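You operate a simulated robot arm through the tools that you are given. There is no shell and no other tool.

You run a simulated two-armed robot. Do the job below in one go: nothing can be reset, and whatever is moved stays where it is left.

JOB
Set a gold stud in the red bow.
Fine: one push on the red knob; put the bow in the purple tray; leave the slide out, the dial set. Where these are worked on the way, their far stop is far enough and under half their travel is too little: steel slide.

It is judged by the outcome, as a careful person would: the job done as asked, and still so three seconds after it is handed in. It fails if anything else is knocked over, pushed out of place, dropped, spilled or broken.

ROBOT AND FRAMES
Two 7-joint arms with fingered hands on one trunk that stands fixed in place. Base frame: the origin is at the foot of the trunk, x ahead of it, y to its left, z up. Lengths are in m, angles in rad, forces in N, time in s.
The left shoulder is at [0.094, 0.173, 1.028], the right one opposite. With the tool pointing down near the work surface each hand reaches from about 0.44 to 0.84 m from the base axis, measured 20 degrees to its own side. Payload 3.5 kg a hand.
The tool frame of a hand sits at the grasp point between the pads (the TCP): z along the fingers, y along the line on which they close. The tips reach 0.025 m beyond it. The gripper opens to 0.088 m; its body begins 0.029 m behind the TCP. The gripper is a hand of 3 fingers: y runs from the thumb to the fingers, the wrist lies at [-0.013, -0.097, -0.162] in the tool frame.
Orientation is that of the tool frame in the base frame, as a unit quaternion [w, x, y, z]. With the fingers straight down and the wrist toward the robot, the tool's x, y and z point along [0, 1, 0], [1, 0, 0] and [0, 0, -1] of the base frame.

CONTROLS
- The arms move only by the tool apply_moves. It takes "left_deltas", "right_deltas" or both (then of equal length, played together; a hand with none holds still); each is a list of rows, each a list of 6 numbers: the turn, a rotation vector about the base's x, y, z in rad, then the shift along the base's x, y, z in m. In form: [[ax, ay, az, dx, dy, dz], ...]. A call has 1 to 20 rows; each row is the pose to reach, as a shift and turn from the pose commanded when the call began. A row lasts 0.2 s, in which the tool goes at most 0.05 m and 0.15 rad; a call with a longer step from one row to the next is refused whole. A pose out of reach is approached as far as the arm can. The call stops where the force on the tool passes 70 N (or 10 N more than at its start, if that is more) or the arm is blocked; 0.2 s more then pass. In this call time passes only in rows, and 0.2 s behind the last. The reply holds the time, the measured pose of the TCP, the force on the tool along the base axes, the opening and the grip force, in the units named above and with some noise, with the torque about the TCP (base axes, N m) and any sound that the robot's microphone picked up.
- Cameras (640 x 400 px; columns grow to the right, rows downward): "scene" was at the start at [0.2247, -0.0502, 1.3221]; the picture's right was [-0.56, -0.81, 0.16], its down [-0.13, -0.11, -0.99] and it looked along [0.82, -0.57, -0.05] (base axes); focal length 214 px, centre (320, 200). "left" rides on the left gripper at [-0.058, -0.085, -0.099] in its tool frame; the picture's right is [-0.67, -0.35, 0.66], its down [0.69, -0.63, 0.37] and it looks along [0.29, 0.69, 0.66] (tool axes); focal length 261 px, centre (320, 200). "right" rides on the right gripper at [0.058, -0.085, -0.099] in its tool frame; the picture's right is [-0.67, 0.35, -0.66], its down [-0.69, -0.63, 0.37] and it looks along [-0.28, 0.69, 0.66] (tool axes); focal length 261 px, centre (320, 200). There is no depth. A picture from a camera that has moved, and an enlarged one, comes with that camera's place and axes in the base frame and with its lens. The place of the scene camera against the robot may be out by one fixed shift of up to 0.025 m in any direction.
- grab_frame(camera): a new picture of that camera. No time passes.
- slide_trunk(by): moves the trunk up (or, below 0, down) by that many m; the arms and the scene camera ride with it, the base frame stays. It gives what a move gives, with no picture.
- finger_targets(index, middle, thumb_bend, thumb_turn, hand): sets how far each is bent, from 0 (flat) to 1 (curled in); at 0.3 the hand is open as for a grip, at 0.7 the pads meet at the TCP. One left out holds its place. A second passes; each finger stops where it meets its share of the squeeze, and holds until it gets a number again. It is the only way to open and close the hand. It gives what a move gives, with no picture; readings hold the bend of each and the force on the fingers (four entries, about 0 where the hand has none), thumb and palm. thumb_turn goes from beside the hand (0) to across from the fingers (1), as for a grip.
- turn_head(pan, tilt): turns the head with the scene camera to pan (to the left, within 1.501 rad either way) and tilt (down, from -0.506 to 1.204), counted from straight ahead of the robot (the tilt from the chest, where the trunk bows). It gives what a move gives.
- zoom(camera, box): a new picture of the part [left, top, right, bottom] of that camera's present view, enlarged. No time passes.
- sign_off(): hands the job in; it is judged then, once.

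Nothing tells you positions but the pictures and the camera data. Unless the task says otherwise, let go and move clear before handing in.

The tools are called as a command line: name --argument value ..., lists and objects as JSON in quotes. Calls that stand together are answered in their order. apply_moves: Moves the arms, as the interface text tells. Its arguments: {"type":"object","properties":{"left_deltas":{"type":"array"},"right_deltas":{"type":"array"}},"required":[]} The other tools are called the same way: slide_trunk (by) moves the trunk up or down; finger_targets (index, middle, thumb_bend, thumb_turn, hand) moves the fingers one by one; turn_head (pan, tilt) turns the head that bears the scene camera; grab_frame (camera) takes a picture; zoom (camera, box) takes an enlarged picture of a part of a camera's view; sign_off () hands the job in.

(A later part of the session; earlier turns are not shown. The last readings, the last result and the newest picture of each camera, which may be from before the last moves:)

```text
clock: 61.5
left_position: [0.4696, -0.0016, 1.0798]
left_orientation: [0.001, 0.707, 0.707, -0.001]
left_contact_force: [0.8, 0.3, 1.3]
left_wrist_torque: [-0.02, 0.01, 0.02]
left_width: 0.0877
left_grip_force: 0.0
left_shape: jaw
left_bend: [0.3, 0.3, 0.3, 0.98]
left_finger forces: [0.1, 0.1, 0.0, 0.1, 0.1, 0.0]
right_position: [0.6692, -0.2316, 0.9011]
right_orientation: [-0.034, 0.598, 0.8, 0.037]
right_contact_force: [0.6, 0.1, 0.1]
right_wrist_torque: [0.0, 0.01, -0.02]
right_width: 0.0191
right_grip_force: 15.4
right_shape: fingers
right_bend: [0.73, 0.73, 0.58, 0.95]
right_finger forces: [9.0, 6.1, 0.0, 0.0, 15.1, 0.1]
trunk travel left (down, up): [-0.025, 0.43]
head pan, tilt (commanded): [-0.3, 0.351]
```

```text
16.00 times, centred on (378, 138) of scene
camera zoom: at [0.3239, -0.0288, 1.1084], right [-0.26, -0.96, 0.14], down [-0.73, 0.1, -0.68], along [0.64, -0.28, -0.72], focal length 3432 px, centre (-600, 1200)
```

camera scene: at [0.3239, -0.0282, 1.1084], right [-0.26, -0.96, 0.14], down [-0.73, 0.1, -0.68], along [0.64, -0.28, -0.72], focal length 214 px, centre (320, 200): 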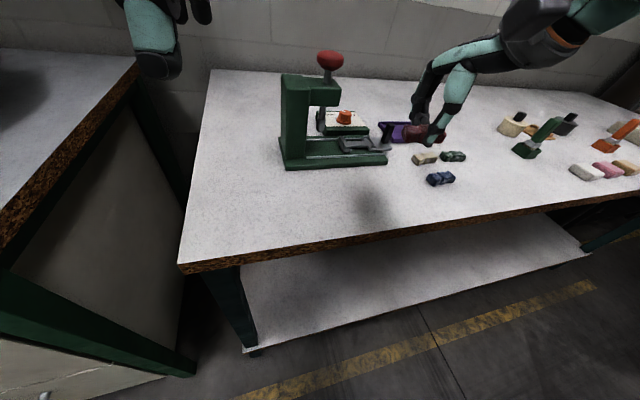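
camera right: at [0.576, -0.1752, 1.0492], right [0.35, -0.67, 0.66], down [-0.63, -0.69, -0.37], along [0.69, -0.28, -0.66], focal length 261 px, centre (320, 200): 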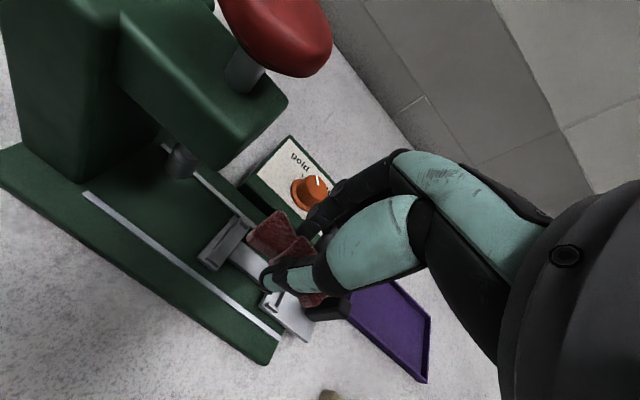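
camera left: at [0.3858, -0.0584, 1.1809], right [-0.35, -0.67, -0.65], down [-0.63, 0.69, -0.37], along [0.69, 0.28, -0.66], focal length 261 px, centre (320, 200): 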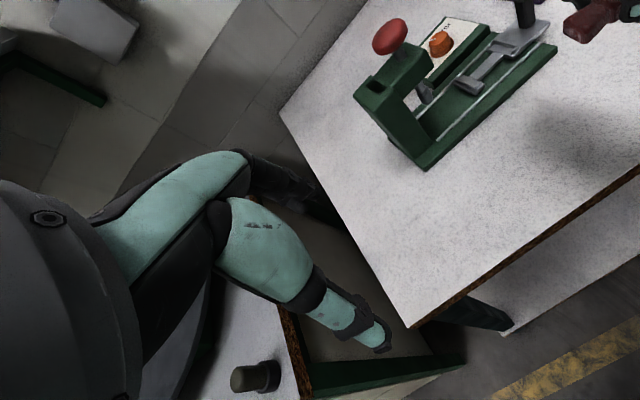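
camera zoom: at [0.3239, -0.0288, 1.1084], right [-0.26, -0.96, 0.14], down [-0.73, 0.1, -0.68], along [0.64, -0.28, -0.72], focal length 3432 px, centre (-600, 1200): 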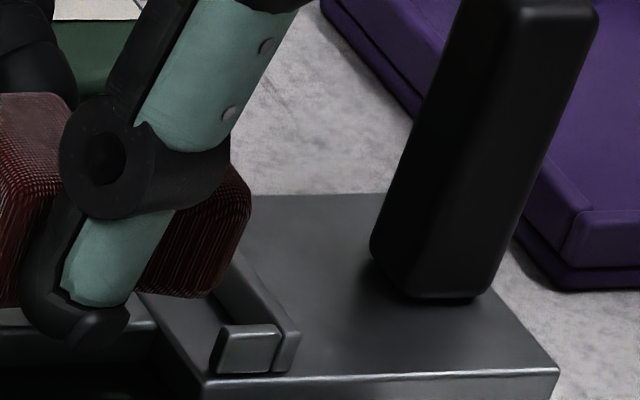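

Both cameras show the bow sits about 3 mm too far toward the inner rib; x looks centred. I'll shift -3 mm in y and lower 4 mm more, watching force.

apply_moves --right_deltas '[[0, 0, 0, 0.0005, -0.003, 0], [0, 0, 0, 0.0005, -0.003, -0.002], [0, 0, 0, 0.0005, -0.003, -0.004]]'

zoom --camera "left" --box '[475, 55, 515, 95]'

zoom --camera "scene" --box '[343, 130, 368, 155]'

zoom --camera "scene" --box '[365, 125, 390, 150]'

```text
clock: 62.3
left_position: [0.4686, -0.0015, 1.0816]
left_orientation: [0.0, 0.707, 0.708, -0.001]
left_contact_force: [0.2, -0.5, -0.4]
left_wrist_torque: [0.01, 0.04, 0.0]
left_width: 0.0878
left_grip_force: 0.0
left_shape: jaw
left_bend: [0.3, 0.3, 0.3, 0.98]
left_finger forces: [0.0, 0.0, 0.0, 0.0, 0.0, 0.0]
right_position: [0.6698, -0.2362, 0.8977]
right_orientation: [-0.033, 0.598, 0.8, 0.036]
right_contact_force: [2.6, -0.3, 4.3]
right_wrist_torque: [-0.02, 0.0, 0.03]
right_width: 0.0189
right_grip_force: 15.4
right_shape: fingers
right_bend: [0.73, 0.74, 0.58, 0.95]
right_finger forces: [9.5, 7.5, 0.0, 0.0, 14.5, 0.1]
trunk travel left (down, up): [-0.025, 0.43]
head pan, tilt (commanded): [-0.3, 0.351]
```

```text
10.00 times, centred on (495, 75) of left
camera zoom: at [0.3853, -0.059, 1.1813], right [-0.35, -0.67, -0.66], down [-0.63, 0.69, -0.37], along [0.7, 0.28, -0.66], focal length 2606 px, centre (-1430, 1450)
```

zoom: 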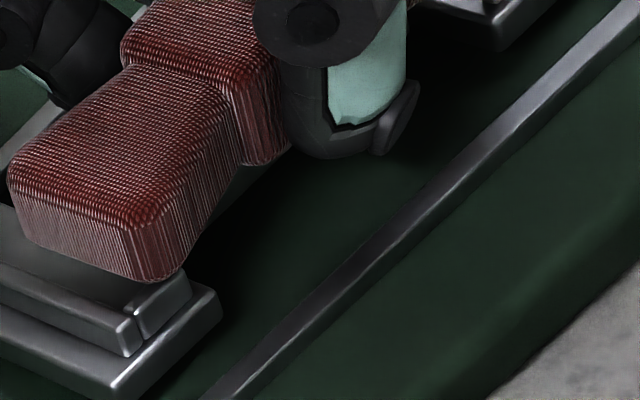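

```text
16.00 times, centred on (356, 142) of scene
camera zoom: at [0.3235, -0.0287, 1.1087], right [-0.26, -0.96, 0.14], down [-0.73, 0.1, -0.68], along [0.64, -0.28, -0.72], focal length 3432 px, centre (-248, 1120)
```

zoom: 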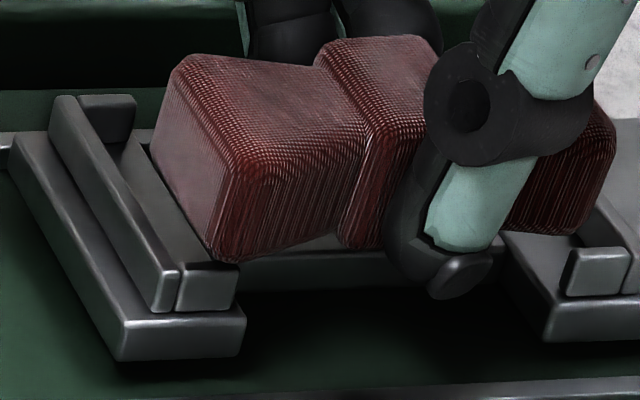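

```text
16.00 times, centred on (378, 138) of scene
camera zoom: at [0.3235, -0.0287, 1.1087], right [-0.26, -0.96, 0.14], down [-0.73, 0.1, -0.68], along [0.64, -0.28, -0.72], focal length 3432 px, centre (-600, 1200)
```

zoom: 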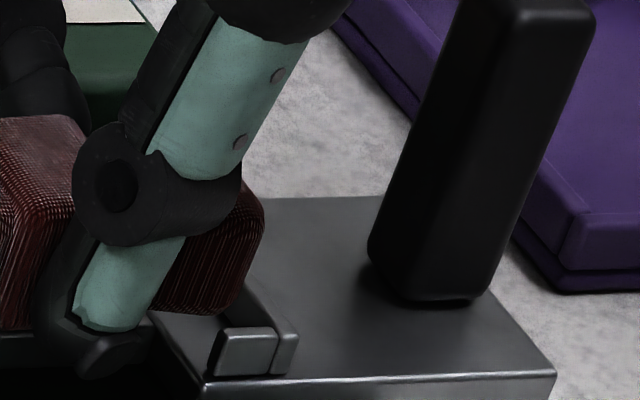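

Light contact: the bow's near edge is landing on the near lip, so it is about 6 mm short in +x. I'll lift 3 mm, shift +6 mm x and -1.5 mm y, then lower gently.

apply_moves --right_deltas '[[0, 0, 0, 0, 0, 0.003], [0, 0, 0, 0.006, -0.0015, 0.003], [0, 0, 0, 0.006, -0.0015, 0.0], [0, 0, 0, 0.006, -0.0015, -0.002]]'

zoom --camera "left" --box '[475, 55, 515, 95]'

zoom --camera "left" --box '[505, 20, 545, 60]'

zoom --camera "scene" --box '[343, 130, 368, 155]'

zoom --camera "scene" --box '[365, 125, 390, 150]'

```text
clock: 63.3
left_position: [0.4688, -0.0012, 1.0812]
left_orientation: [0.001, 0.707, 0.707, -0.001]
left_contact_force: [0.5, 0.6, -0.2]
left_wrist_torque: [-0.02, -0.03, 0.01]
left_width: 0.0874
left_grip_force: 0.1
left_shape: jaw
left_bend: [0.3, 0.3, 0.3, 0.98]
left_finger forces: [0.0, 0.1, 0.0, 0.0, 0.0, 0.0]
right_position: [0.6761, -0.2361, 0.8963]
right_orientation: [-0.034, 0.598, 0.8, 0.037]
right_contact_force: [-0.3, 0.4, 0.4]
right_wrist_torque: [0.01, -0.01, -0.01]
right_width: 0.0193
right_grip_force: 15.0
right_shape: fingers
right_bend: [0.73, 0.74, 0.58, 0.95]
right_finger forces: [9.3, 6.2, 0.0, 0.0, 15.1, 0.0]
trunk travel left (down, up): [-0.025, 0.43]
head pan, tilt (commanded): [-0.3, 0.351]
```

```text
10.00 times, centred on (495, 75) of left
camera zoom: at [0.3859, -0.0591, 1.1808], right [-0.35, -0.67, -0.66], down [-0.63, 0.69, -0.37], along [0.69, 0.28, -0.66], focal length 2606 px, centre (-1430, 1450)
```

zoom: 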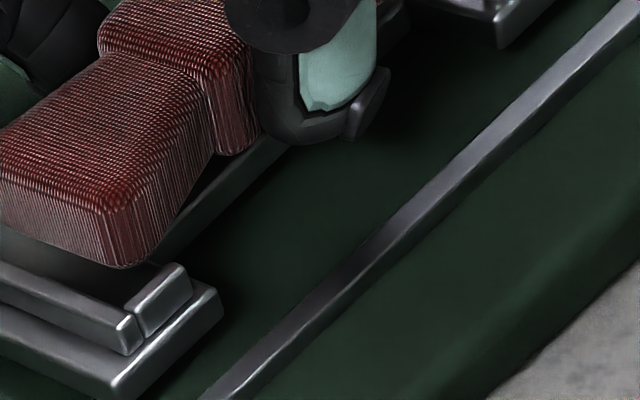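

```text
10.00 times, centred on (525, 40) of left
camera zoom: at [0.3859, -0.0591, 1.1808], right [-0.35, -0.67, -0.66], down [-0.63, 0.69, -0.37], along [0.69, 0.28, -0.66], focal length 2606 px, centre (-1730, 1800)
```

zoom: 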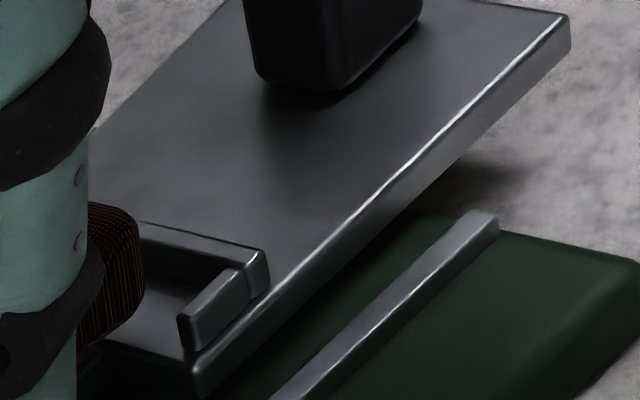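

```text
16.00 times, centred on (356, 142) of scene
camera zoom: at [0.324, -0.0288, 1.1084], right [-0.26, -0.96, 0.14], down [-0.73, 0.1, -0.68], along [0.64, -0.28, -0.72], focal length 3432 px, centre (-248, 1120)
```

zoom: 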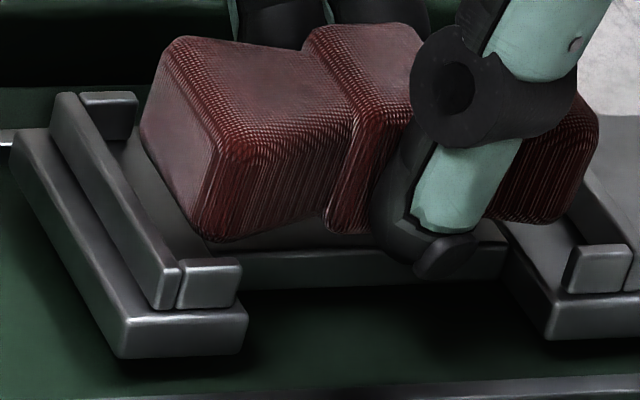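

```text
16.00 times, centred on (378, 138) of scene
camera zoom: at [0.324, -0.0288, 1.1084], right [-0.26, -0.96, 0.14], down [-0.73, 0.1, -0.68], along [0.64, -0.28, -0.72], focal length 3432 px, centre (-600, 1200)
```

zoom: 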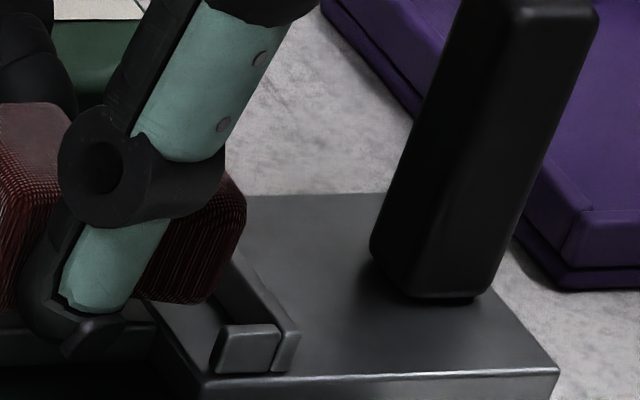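

No contact now and x is about centred. I'll shift -2 mm in y and -0.5 mm x and lower in small steps until it seats.

apply_moves --right_deltas '[[0, 0, 0, -0.0005, -0.002, 0], [0, 0, 0, -0.0005, -0.002, -0.0015], [0, 0, 0, -0.0005, -0.002, -0.003]]'

zoom --camera "left" --box '[475, 55, 515, 95]'

zoom --camera "scene" --box '[343, 130, 368, 155]'

zoom --camera "scene" --box '[365, 125, 390, 150]'

```text
clock: 64.1
left_position: [0.4695, 0.0011, 1.0807]
left_orientation: [0.001, 0.707, 0.707, -0.001]
left_contact_force: [-0.6, 1.1, 0.4]
left_wrist_torque: [0.04, -0.02, -0.01]
left_width: 0.0878
left_grip_force: 0.1
left_shape: jaw
left_bend: [0.3, 0.3, 0.3, 0.98]
left_finger forces: [0.0, 0.0, 0.0, 0.0, 0.0, 0.1]
right_position: [0.6762, -0.239, 0.8941]
right_orientation: [-0.034, 0.599, 0.8, 0.036]
right_contact_force: [2.3, 0.7, 2.3]
right_wrist_torque: [0.03, -0.02, -0.1]
right_width: 0.0194
right_grip_force: 14.5
right_shape: fingers
right_bend: [0.73, 0.74, 0.58, 0.94]
right_finger forces: [10.3, 5.9, 0.0, 0.1, 13.8, 0.1]
trunk travel left (down, up): [-0.025, 0.43]
head pan, tilt (commanded): [-0.3, 0.351]
```

```text
10.00 times, centred on (495, 75) of left
camera zoom: at [0.3857, -0.0588, 1.181], right [-0.35, -0.67, -0.65], down [-0.63, 0.69, -0.37], along [0.69, 0.28, -0.66], focal length 2606 px, centre (-1430, 1450)
```

zoom: 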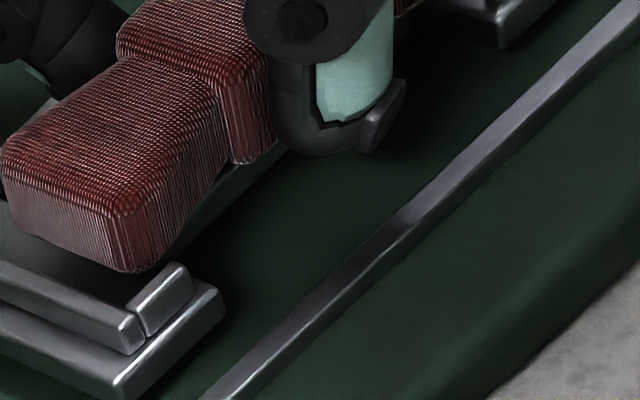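

```text
16.00 times, centred on (356, 142) of scene
camera zoom: at [0.3238, -0.0286, 1.1085], right [-0.26, -0.96, 0.14], down [-0.73, 0.1, -0.68], along [0.64, -0.28, -0.72], focal length 3432 px, centre (-248, 1120)
```

zoom: 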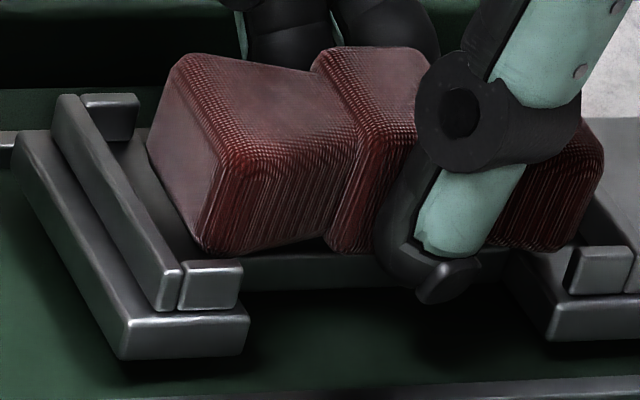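

```text
16.00 times, centred on (378, 138) of scene
camera zoom: at [0.3238, -0.0286, 1.1085], right [-0.26, -0.96, 0.14], down [-0.73, 0.1, -0.68], along [0.64, -0.28, -0.72], focal length 3432 px, centre (-600, 1200)
```

zoom: 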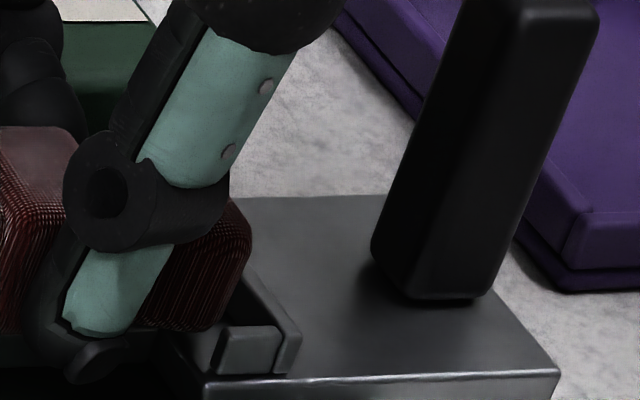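

A light touch again (about 3 N), and the bow still sits a little toward the inner rib. I'll lift 2 mm, shift -2 mm y, and lower a bit further.

apply_moves --right_deltas '[[0, 0, 0, 0, 0, 0.002], [0, 0, 0, 0.0, -0.002, 0.002], [0, 0, 0, 0.0, -0.002, 0.0], [0, 0, 0, 0.0, -0.002, -0.0015]]'

zoom --camera "left" --box '[475, 55, 515, 95]'

zoom --camera "scene" --box '[343, 130, 368, 155]'

zoom --camera "scene" --box '[365, 125, 390, 150]'

zoom --camera "right" --box '[190, 180, 350, 320]'

```text
clock: 65.1
left_position: [0.4686, -0.0016, 1.0814]
left_orientation: [0.0, 0.707, 0.707, 0.0]
left_contact_force: [-0.2, 0.2, -0.4]
left_wrist_torque: [-0.01, 0.01, -0.02]
left_width: 0.0876
left_grip_force: 0.0
left_shape: jaw
left_bend: [0.3, 0.3, 0.3, 0.98]
left_finger forces: [0.1, 0.1, 0.0, 0.0, 0.0, 0.1]
right_position: [0.6768, -0.2408, 0.8916]
right_orientation: [-0.034, 0.598, 0.8, 0.037]
right_contact_force: [2.3, -0.6, 3.4]
right_wrist_torque: [0.0, 0.02, -0.05]
right_width: 0.0191
right_grip_force: 15.1
right_shape: fingers
right_bend: [0.73, 0.74, 0.58, 0.94]
right_finger forces: [9.7, 6.9, 0.1, 0.0, 13.7, 0.0]
trunk travel left (down, up): [-0.025, 0.43]
head pan, tilt (commanded): [-0.3, 0.351]
```

```text
10.00 times, centred on (495, 75) of left
camera zoom: at [0.3856, -0.059, 1.1811], right [-0.35, -0.67, -0.66], down [-0.63, 0.69, -0.37], along [0.69, 0.28, -0.66], focal length 2606 px, centre (-1430, 1450)
```

zoom: 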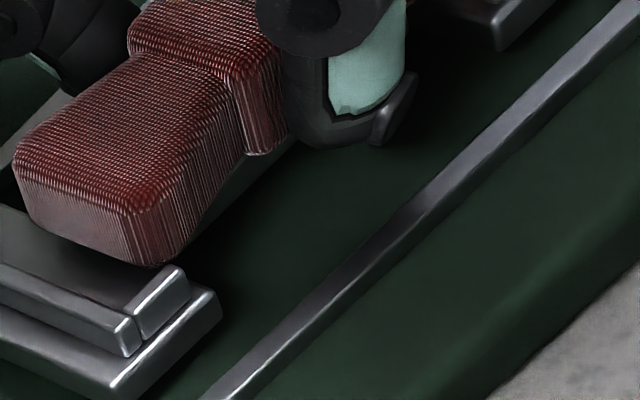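

```text
16.00 times, centred on (356, 142) of scene
camera zoom: at [0.3238, -0.0288, 1.1086], right [-0.26, -0.96, 0.14], down [-0.73, 0.1, -0.68], along [0.64, -0.28, -0.72], focal length 3432 px, centre (-248, 1120)
```

zoom: 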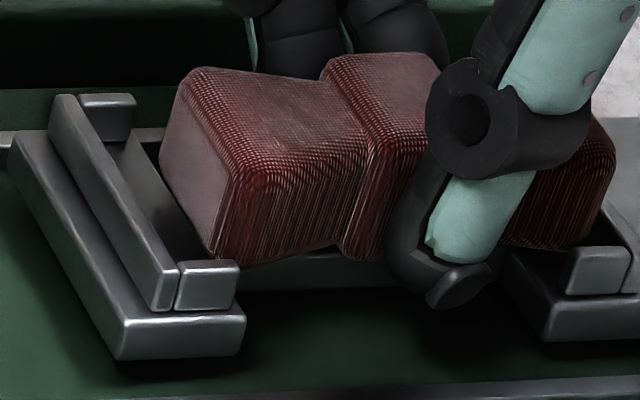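

```text
16.00 times, centred on (378, 138) of scene
camera zoom: at [0.3238, -0.0288, 1.1086], right [-0.26, -0.96, 0.14], down [-0.73, 0.1, -0.68], along [0.64, -0.28, -0.72], focal length 3432 px, centre (-600, 1200)
```

zoom: 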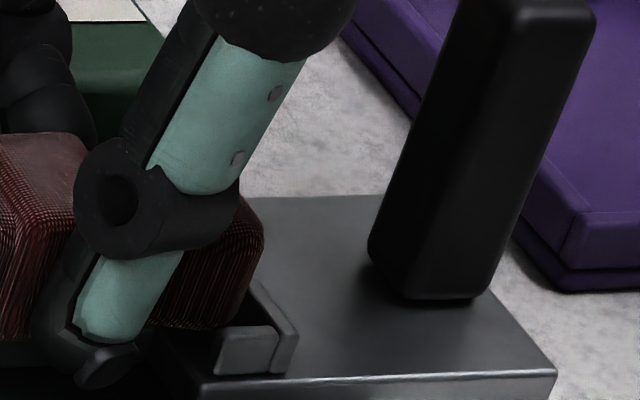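

```text
2.86 times, centred on (270, 250) of right
camera zoom: at [0.5778, -0.2182, 0.9947], right [0.53, -0.61, 0.59], down [-0.41, -0.8, -0.44], along [0.74, -0.01, -0.67], focal length 745 px, centre (463, 57)
```

zoom: 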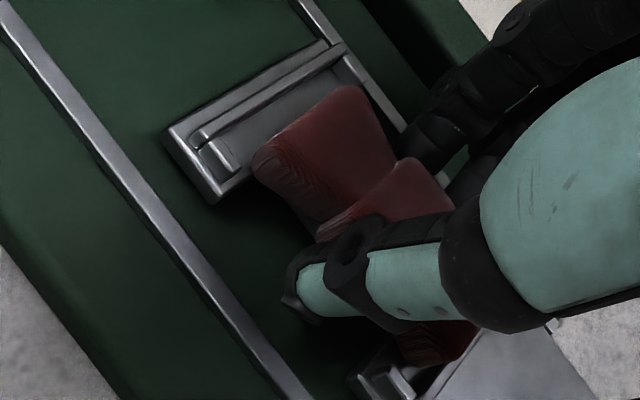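

The bow is now resting on the pocket floor (contact height matches the lip height) and is level; it's just ~3 mm toward the far lip. I'll centre it with a tiny lift-and-shift and set it down.

apply_moves --right_deltas '[[0, 0, 0, 0, 0, 0.0015], [0, 0, 0, -0.003, 0.0005, 0.0015], [0, 0, 0, -0.003, 0.0005, 0.0], [0, 0, 0, -0.003, 0.0005, -0.001]]'

zoom --camera "left" --box '[475, 55, 515, 95]'

zoom --camera "scene" --box '[343, 130, 368, 155]'

zoom --camera "scene" --box '[365, 125, 390, 150]'

```text
clock: 66.1
left_position: [0.4699, -0.0002, 1.0806]
left_orientation: [0.001, 0.707, 0.707, 0.0]
left_contact_force: [0.2, 0.4, -0.1]
left_wrist_torque: [0.02, -0.01, -0.01]
left_width: 0.0877
left_grip_force: 0.0
left_shape: jaw
left_bend: [0.3, 0.3, 0.3, 0.98]
left_finger forces: [0.0, 0.0, 0.0, 0.1, 0.0, 0.0]
right_position: [0.6732, -0.2402, 0.8904]
right_orientation: [-0.034, 0.598, 0.8, 0.037]
right_contact_force: [10.9, -0.6, 9.9]
right_wrist_torque: [0.0, -0.06, -0.1]
right_width: 0.019
right_grip_force: 16.4
right_shape: fingers
right_bend: [0.73, 0.74, 0.6, 0.94]
right_finger forces: [13.1, 9.4, 0.0, 0.0, 11.9, 0.1]
trunk travel left (down, up): [-0.025, 0.43]
head pan, tilt (commanded): [-0.3, 0.351]
```

```text
10.00 times, centred on (495, 75) of left
camera zoom: at [0.3862, -0.0587, 1.181], right [-0.35, -0.67, -0.65], down [-0.63, 0.69, -0.37], along [0.69, 0.28, -0.66], focal length 2606 px, centre (-1430, 1450)
```

zoom: 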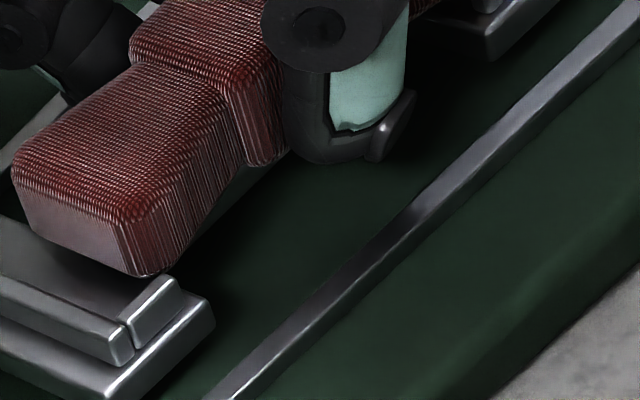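

```text
16.00 times, centred on (356, 142) of scene
camera zoom: at [0.3243, -0.0284, 1.1085], right [-0.26, -0.96, 0.14], down [-0.73, 0.1, -0.68], along [0.64, -0.28, -0.72], focal length 3432 px, centre (-248, 1120)
```

zoom: 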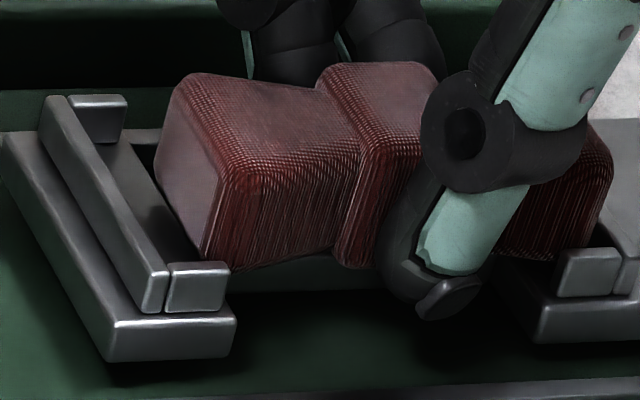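

```text
16.00 times, centred on (378, 138) of scene
camera zoom: at [0.3243, -0.0284, 1.1085], right [-0.26, -0.96, 0.14], down [-0.73, 0.1, -0.68], along [0.64, -0.28, -0.72], focal length 3432 px, centre (-600, 1200)
```

zoom: 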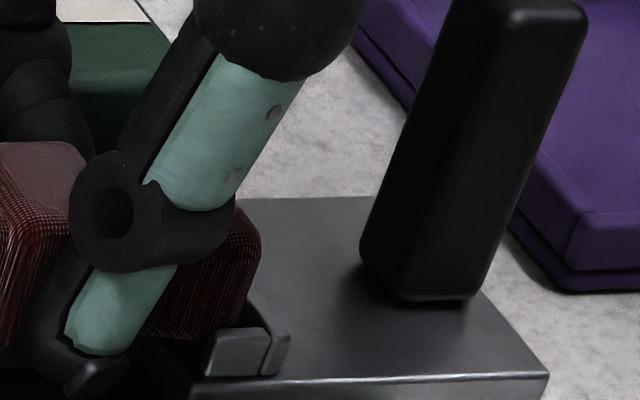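

The bow is on the pocket floor, held against some friction. I'll relieve the side load slightly, then open the fingers just enough to release (the dial box is close behind the fingers).

apply_moves --right_deltas '[[0, 0, 0, 0.0015, 0, 0.001]]'

finger_targets --hand "right" --index 0.64 --middle 0.64 --thumb_bend 0.5

zoom --camera "left" --box '[465, 15, 545, 95]'

zoom --camera "scene" --box '[340, 115, 390, 160]'

```text
clock: 66.5
left_position: [0.4693, -0.0001, 1.08]
left_orientation: [0.001, 0.707, 0.707, -0.001]
left_contact_force: [0.3, 0.7, 1.4]
left_wrist_torque: [-0.01, -0.01, 0.0]
left_width: 0.0876
left_grip_force: 0.0
left_shape: jaw
left_bend: [0.3, 0.3, 0.3, 0.98]
left_finger forces: [0.1, 0.0, 0.0, 0.0, 0.0, 0.1]
right_position: [0.6739, -0.2397, 0.8916]
right_orientation: [-0.034, 0.598, 0.8, 0.037]
right_contact_force: [4.7, -0.2, 6.6]
right_wrist_torque: [-0.02, 0.02, 0.0]
right_width: 0.0192
right_grip_force: 15.7
right_shape: fingers
right_bend: [0.73, 0.74, 0.6, 0.94]
right_finger forces: [11.1, 7.1, 0.1, 0.1, 13.6, 0.1]
trunk travel left (down, up): [-0.025, 0.43]
head pan, tilt (commanded): [-0.3, 0.351]
```

```text
clock: 67.5
left_position: [0.4685, -0.0005, 1.0807]
left_orientation: [0.001, 0.707, 0.707, -0.001]
left_contact_force: [-0.2, 0.0, 0.8]
left_wrist_torque: [0.0, -0.01, 0.02]
left_width: 0.0878
left_grip_force: 0.1
left_shape: jaw
left_bend: [0.3, 0.3, 0.3, 0.98]
left_finger forces: [0.0, 0.0, 0.0, 0.1, 0.1, 0.0]
right_position: [0.6756, -0.2391, 0.89]
right_orientation: [-0.033, 0.598, 0.8, 0.037]
right_contact_force: [-0.5, 0.3, 0.4]
right_wrist_torque: [-0.01, -0.02, 0.01]
right_width: 0.0266
right_grip_force: 0.1
right_shape: fingers
right_bend: [0.64, 0.64, 0.5, 0.97]
right_finger forces: [0.1, 0.0, 0.0, 0.0, 0.1, 0.1]
trunk travel left (down, up): [-0.025, 0.43]
head pan, tilt (commanded): [-0.3, 0.351]
```

```text
5.00 times, centred on (505, 55) of left
camera zoom: at [0.3858, -0.0591, 1.1809], right [-0.35, -0.67, -0.65], down [-0.63, 0.69, -0.37], along [0.69, 0.28, -0.66], focal length 1303 px, centre (-605, 925)
```

zoom: 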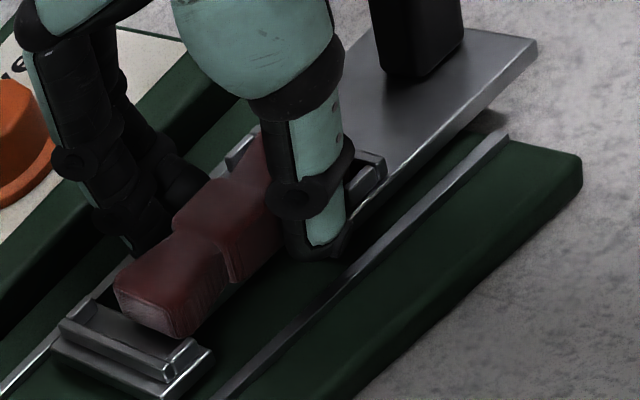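

```text
8.89 times, centred on (365, 138) of scene
camera zoom: at [0.3239, -0.0288, 1.1084], right [-0.26, -0.96, 0.14], down [-0.73, 0.1, -0.68], along [0.64, -0.28, -0.72], focal length 1906 px, centre (-80, 756)
```

zoom: 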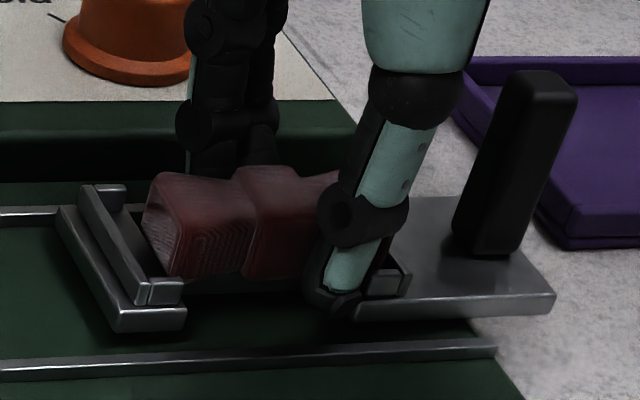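

The bow dropped into the cradle between the lips. I'll raise the hand straight up slowly and inspect.

apply_moves --right_deltas '[[0, 0, 0, 0, 0, 0.008], [0, 0, 0, 0, 0, 0.02], [0, 0, 0, 0, 0, 0.04], [0, 0, 0, 0, 0, 0.06]]'

zoom --camera "left" --box '[465, 15, 545, 95]'

zoom --camera "scene" --box '[340, 115, 390, 160]'

grab_frame --camera "right"

```text
clock: 68.5
left_position: [0.4702, -0.0007, 1.08]
left_orientation: [0.0, 0.707, 0.707, -0.001]
left_contact_force: [-0.1, 0.8, 0.4]
left_wrist_torque: [0.02, 0.01, 0.02]
left_width: 0.0874
left_grip_force: 0.0
left_shape: jaw
left_bend: [0.3, 0.3, 0.3, 0.98]
left_finger forces: [0.0, 0.0, 0.1, 0.0, 0.0, 0.0]
right_position: [0.6737, -0.2383, 0.9513]
right_orientation: [-0.034, 0.598, 0.8, 0.036]
right_contact_force: [-0.5, 0.6, 0.1]
right_wrist_torque: [0.0, 0.01, 0.0]
right_width: 0.0264
right_grip_force: 0.2
right_shape: fingers
right_bend: [0.64, 0.64, 0.5, 0.97]
right_finger forces: [0.0, 0.0, 0.0, 0.0, 0.0, 0.1]
trunk travel left (down, up): [-0.025, 0.43]
head pan, tilt (commanded): [-0.3, 0.351]
```

```text
5.00 times, centred on (505, 55) of left
camera zoom: at [0.3855, -0.0589, 1.1811], right [-0.35, -0.67, -0.65], down [-0.63, 0.69, -0.37], along [0.69, 0.28, -0.66], focal length 1303 px, centre (-605, 925)
```

zoom: 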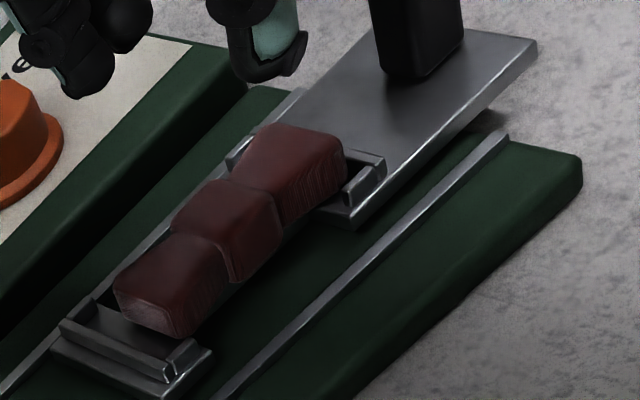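

```text
8.89 times, centred on (365, 138) of scene
camera zoom: at [0.3237, -0.0287, 1.1085], right [-0.26, -0.96, 0.14], down [-0.73, 0.1, -0.68], along [0.64, -0.28, -0.72], focal length 1906 px, centre (-80, 756)
```

zoom: 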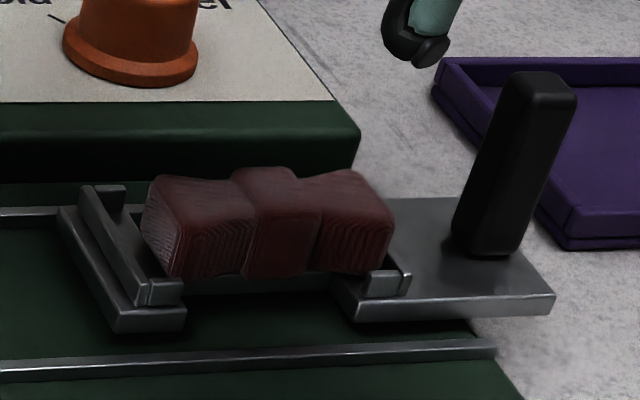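

```text
taken
camera right: at [0.575, -0.2166, 1.0539], right [0.53, -0.61, 0.59], down [-0.41, -0.8, -0.44], along [0.74, -0.01, -0.67], focal length 261 px, centre (320, 200)
```

right: 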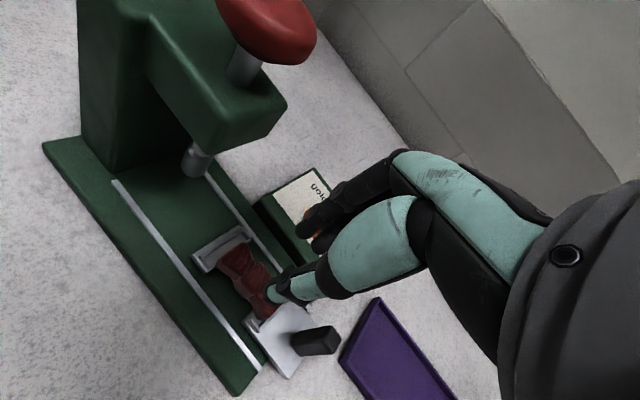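

The bow sits level inside the cradle lips. Next is the slide: I'll locate the black handle precisely from both hand cameras.

zoom --camera "right" --box '[180, 210, 360, 390]'

zoom --camera "left" --box '[490, 0, 590, 60]'

zoom --camera "scene" --box '[280, 90, 420, 180]'

```text
2.22 times, centred on (270, 300) of right
camera zoom: at [0.575, -0.2166, 1.0539], right [0.53, -0.61, 0.59], down [-0.41, -0.8, -0.44], along [0.74, -0.01, -0.67], focal length 579 px, centre (431, -22)
```

zoom: 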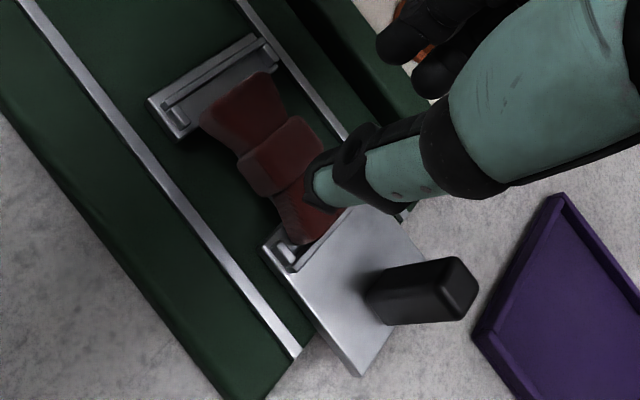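

```text
6.40 times, centred on (540, 30) of left
camera zoom: at [0.3855, -0.0589, 1.1811], right [-0.35, -0.67, -0.65], down [-0.63, 0.69, -0.37], along [0.69, 0.28, -0.66], focal length 1668 px, centre (-1088, 1288)
```

zoom: 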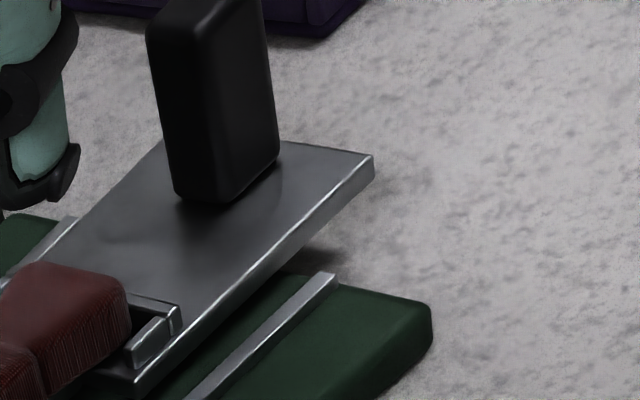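

```text
4.44 times, centred on (350, 135) of scene
camera zoom: at [0.3237, -0.0287, 1.1085], right [-0.26, -0.96, 0.14], down [-0.73, 0.1, -0.68], along [0.64, -0.28, -0.72], focal length 953 px, centre (187, 489)
```

zoom: 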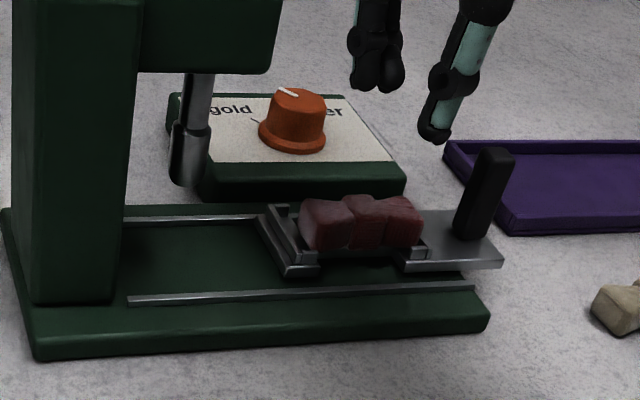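

The handle is at about (0.6685, -0.2945), roughly 11 mm square, with its top near z≈0.906. I'll open the fingers evenly and move tool-down above the handle.

finger_targets --hand "right" --index 0.54 --middle 0.54 --thumb_bend 0.54

apply_moves --right_deltas '[[-0.03, 0, -0.08, 0, -0.01, 0.01], [-0.06, 0.001, -0.16, -0.002, -0.03, 0.01], [-0.09, 0.002, -0.24, -0.004, -0.05, 0.01], [-0.0994, 0.0028, -0.2868, -0.0052, -0.0562, 0.01]]'

grab_frame --camera "right"

zoom --camera "left" --box '[470, 0, 590, 70]'

zoom --camera "scene" --box '[320, 70, 440, 170]'

```text
clock: 69.5
left_position: [0.4696, 0.0004, 1.0807]
left_orientation: [0.0, 0.707, 0.707, 0.0]
left_contact_force: [0.2, 0.1, 0.5]
left_wrist_torque: [0.0, -0.01, -0.01]
left_width: 0.0876
left_grip_force: 0.0
left_shape: jaw
left_bend: [0.3, 0.3, 0.3, 0.98]
left_finger forces: [0.0, 0.1, 0.0, 0.0, 0.0, 0.0]
right_position: [0.6742, -0.2389, 0.9506]
right_orientation: [-0.035, 0.598, 0.8, 0.036]
right_contact_force: [-0.4, 0.4, -0.1]
right_wrist_torque: [0.03, -0.03, 0.02]
right_width: 0.0331
right_grip_force: 0.0
right_shape: fingers
right_bend: [0.54, 0.54, 0.54, 0.97]
right_finger forces: [0.1, 0.0, 0.1, 0.1, 0.0, 0.1]
trunk travel left (down, up): [-0.025, 0.43]
head pan, tilt (commanded): [-0.3, 0.351]
```

```text
clock: 70.5
left_position: [0.4694, -0.0007, 1.0805]
left_orientation: [0.001, 0.707, 0.707, 0.0]
left_contact_force: [0.6, -0.6, -0.1]
left_wrist_torque: [-0.03, 0.02, 0.0]
left_width: 0.0875
left_grip_force: 0.0
left_shape: jaw
left_bend: [0.3, 0.3, 0.3, 0.98]
left_finger forces: [0.0, 0.0, 0.0, 0.0, 0.0, 0.0]
right_position: [0.6688, -0.2951, 0.961]
right_orientation: [0.0, 0.708, 0.707, 0.0]
right_contact_force: [0.2, -0.4, -0.5]
right_wrist_torque: [-0.01, 0.01, 0.01]
right_width: 0.0327
right_grip_force: 0.1
right_shape: fingers
right_bend: [0.54, 0.54, 0.54, 0.97]
right_finger forces: [0.0, 0.0, 0.0, 0.0, 0.0, 0.1]
trunk travel left (down, up): [-0.025, 0.43]
head pan, tilt (commanded): [-0.3, 0.351]
```

```text
taken
camera right: at [0.582, -0.2367, 1.0601], right [0.35, -0.67, 0.66], down [-0.63, -0.69, -0.37], along [0.69, -0.29, -0.66], focal length 261 px, centre (320, 200)
```

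right: 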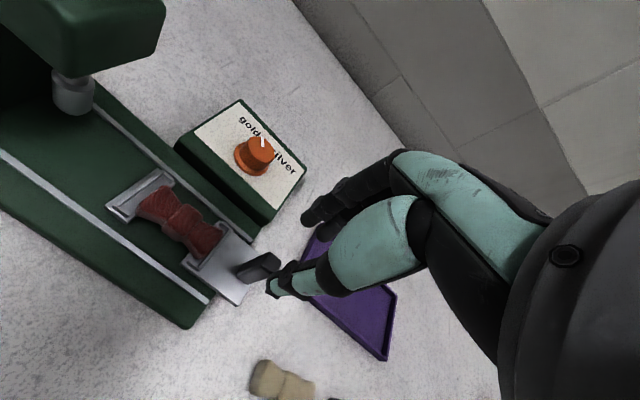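

```text
5.33 times, centred on (530, 35) of left
camera zoom: at [0.3857, -0.0591, 1.1809], right [-0.35, -0.67, -0.66], down [-0.63, 0.69, -0.37], along [0.69, 0.28, -0.66], focal length 1390 px, centre (-800, 1080)
```

zoom: 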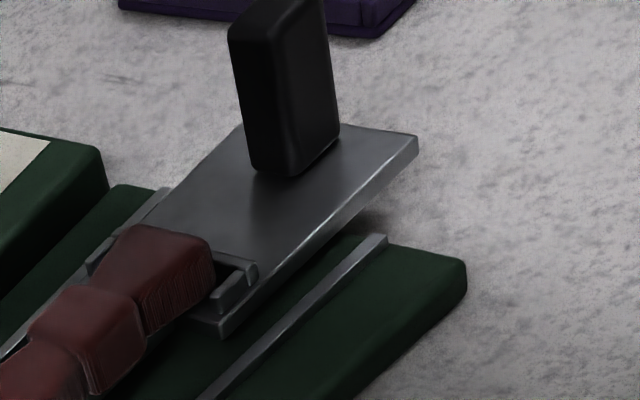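

```text
4.00 times, centred on (380, 120) of scene
camera zoom: at [0.3239, -0.0288, 1.1084], right [-0.26, -0.96, 0.14], down [-0.73, 0.1, -0.68], along [0.64, -0.28, -0.72], focal length 858 px, centre (80, 520)
```

zoom: 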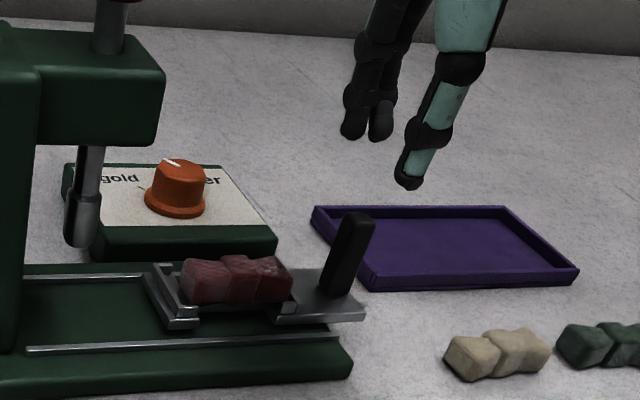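

The handle top lies right on the grip axis in the right camera. I'll zoom to confirm, then descend around it.

zoom --camera "right" --box '[210, 210, 330, 310]'

apply_moves --right_deltas '[[0, 0, 0, 0, 0, -0.015], [0, 0, 0, 0, 0, -0.03]]'

zoom --camera "right" --box '[230, 190, 350, 310]'

zoom --camera "scene" --box '[340, 90, 420, 160]'

zoom --camera "left" --box '[470, 0, 590, 70]'

```text
4.00 times, centred on (270, 260) of right
camera zoom: at [0.582, -0.2367, 1.0601], right [0.35, -0.67, 0.66], down [-0.63, -0.69, -0.37], along [0.69, -0.29, -0.66], focal length 1043 px, centre (520, -40)
```

zoom: 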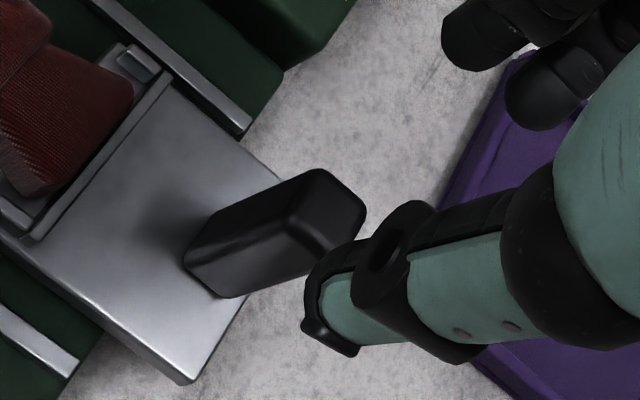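

```text
clock: 71.1
left_position: [0.4694, -0.0005, 1.081]
left_orientation: [0.001, 0.707, 0.707, -0.001]
left_contact_force: [-0.8, 0.3, -0.1]
left_wrist_torque: [0.02, 0.01, -0.01]
left_width: 0.0876
left_grip_force: 0.1
left_shape: jaw
left_bend: [0.3, 0.3, 0.3, 0.98]
left_finger forces: [0.0, 0.0, 0.0, 0.0, 0.0, 0.0]
right_position: [0.6687, -0.2955, 0.9311]
right_orientation: [0.0, 0.707, 0.707, 0.0]
right_contact_force: [0.2, -0.1, 0.3]
right_wrist_torque: [0.01, -0.01, -0.02]
right_width: 0.0331
right_grip_force: 0.0
right_shape: fingers
right_bend: [0.54, 0.54, 0.54, 0.97]
right_finger forces: [0.1, 0.1, 0.0, 0.0, 0.0, 0.0]
trunk travel left (down, up): [-0.025, 0.43]
head pan, tilt (commanded): [-0.3, 0.351]
```

```text
3.33 times, centred on (290, 250) of right
camera zoom: at [0.5822, -0.2364, 1.0305], right [0.35, -0.67, 0.66], down [-0.63, -0.69, -0.37], along [0.69, -0.29, -0.66], focal length 869 px, centre (420, 33)
```

zoom: 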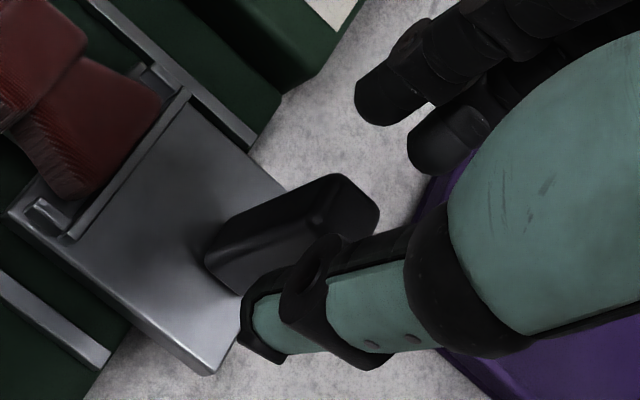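

```text
5.71 times, centred on (380, 125) of scene
camera zoom: at [0.3241, -0.0289, 1.1083], right [-0.26, -0.96, 0.14], down [-0.73, 0.1, -0.68], along [0.64, -0.28, -0.72], focal length 1226 px, centre (-23, 629)
```

zoom: 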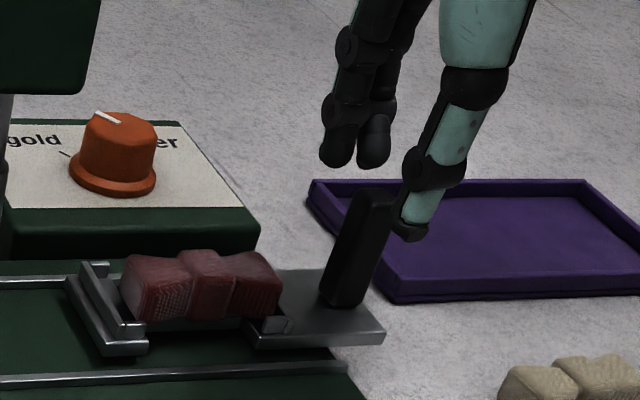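

```text
5.33 times, centred on (530, 35) of left
camera zoom: at [0.386, -0.0592, 1.1808], right [-0.35, -0.67, -0.65], down [-0.63, 0.69, -0.37], along [0.69, 0.28, -0.66], focal length 1390 px, centre (-800, 1080)
```

zoom: 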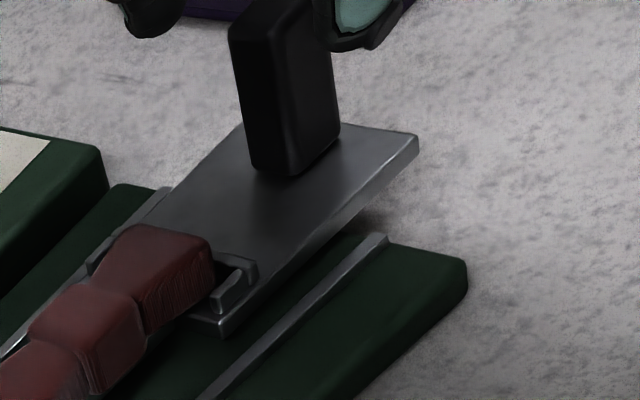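

The handle top is exactly on the grip axis (top z≈0.909). I'll descend to z≈0.907 and close on it.

apply_moves --right_deltas '[[0, 0, 0, 0, 0, -0.012], [0, 0, 0, 0, 0, -0.024]]'

finger_targets --hand "right" --index 0.68 --middle 0.68 --thumb_bend 0.68

zoom --camera "scene" --box '[340, 90, 420, 160]'

zoom --camera "right" --box '[230, 170, 350, 290]'

```text
clock: 71.7
left_position: [0.4702, -0.0013, 1.081]
left_orientation: [0.001, 0.707, 0.707, 0.0]
left_contact_force: [0.5, 0.5, 0.9]
left_wrist_torque: [0.0, -0.02, 0.01]
left_width: 0.0875
left_grip_force: 0.0
left_shape: jaw
left_bend: [0.3, 0.3, 0.3, 0.98]
left_finger forces: [0.0, 0.0, 0.0, 0.0, 0.1, 0.0]
right_position: [0.6676, -0.2948, 0.9079]
right_orientation: [0.0, 0.707, 0.707, 0.0]
right_contact_force: [-0.3, 0.2, -1.2]
right_wrist_torque: [-0.03, -0.01, 0.04]
right_width: 0.0332
right_grip_force: 0.1
right_shape: fingers
right_bend: [0.54, 0.54, 0.54, 0.97]
right_finger forces: [0.0, 0.1, 0.0, 0.1, 0.1, 0.0]
trunk travel left (down, up): [-0.025, 0.43]
head pan, tilt (commanded): [-0.3, 0.351]
```

```text
clock: 72.7
left_position: [0.4703, 0.0002, 1.0799]
left_orientation: [0.0, 0.707, 0.707, 0.0]
left_contact_force: [-0.4, -0.1, -0.2]
left_wrist_torque: [-0.01, 0.02, -0.01]
left_width: 0.0874
left_grip_force: 0.2
left_shape: jaw
left_bend: [0.3, 0.3, 0.3, 0.98]
left_finger forces: [0.1, 0.0, 0.0, 0.1, 0.1, 0.1]
right_position: [0.6701, -0.2953, 0.906]
right_orientation: [0.0, 0.707, 0.707, 0.0]
right_contact_force: [4.3, 0.0, -0.5]
right_wrist_torque: [0.01, -0.08, 0.02]
right_width: 0.0085
right_grip_force: 3.7
right_shape: fingers
right_bend: [0.64, 0.65, 0.66, 0.97]
right_finger forces: [2.8, 3.1, 0.0, 0.0, 1.3, 0.0]
trunk travel left (down, up): [-0.025, 0.43]
head pan, tilt (commanded): [-0.3, 0.351]
```

```text
5.71 times, centred on (380, 125) of scene
camera zoom: at [0.3246, -0.0288, 1.1082], right [-0.26, -0.96, 0.14], down [-0.73, 0.1, -0.68], along [0.64, -0.28, -0.72], focal length 1226 px, centre (-23, 629)
```

zoom: 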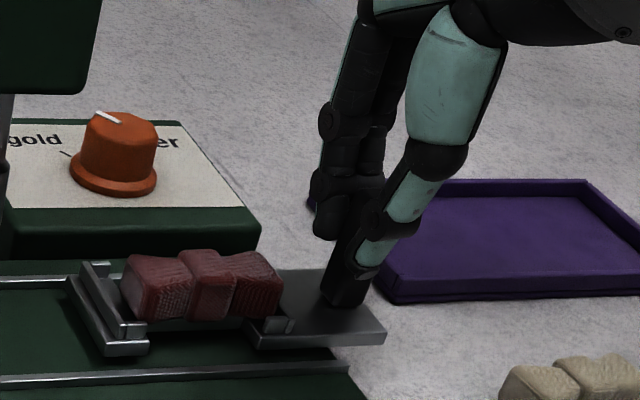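

```text
3.33 times, centred on (290, 230) of right
camera zoom: at [0.5824, -0.2364, 1.0068], right [0.35, -0.67, 0.66], down [-0.63, -0.69, -0.37], along [0.69, -0.29, -0.66], focal length 869 px, centre (420, 100)
```

zoom: 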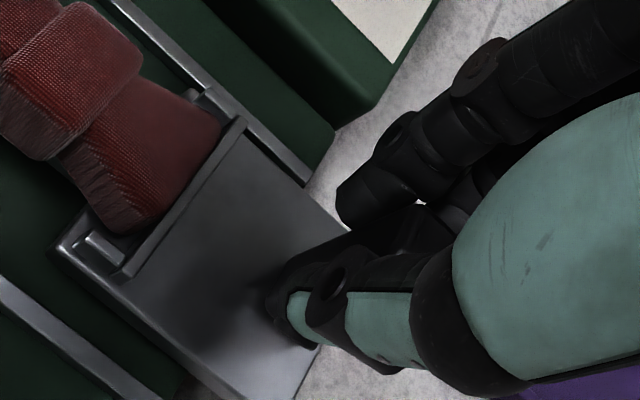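

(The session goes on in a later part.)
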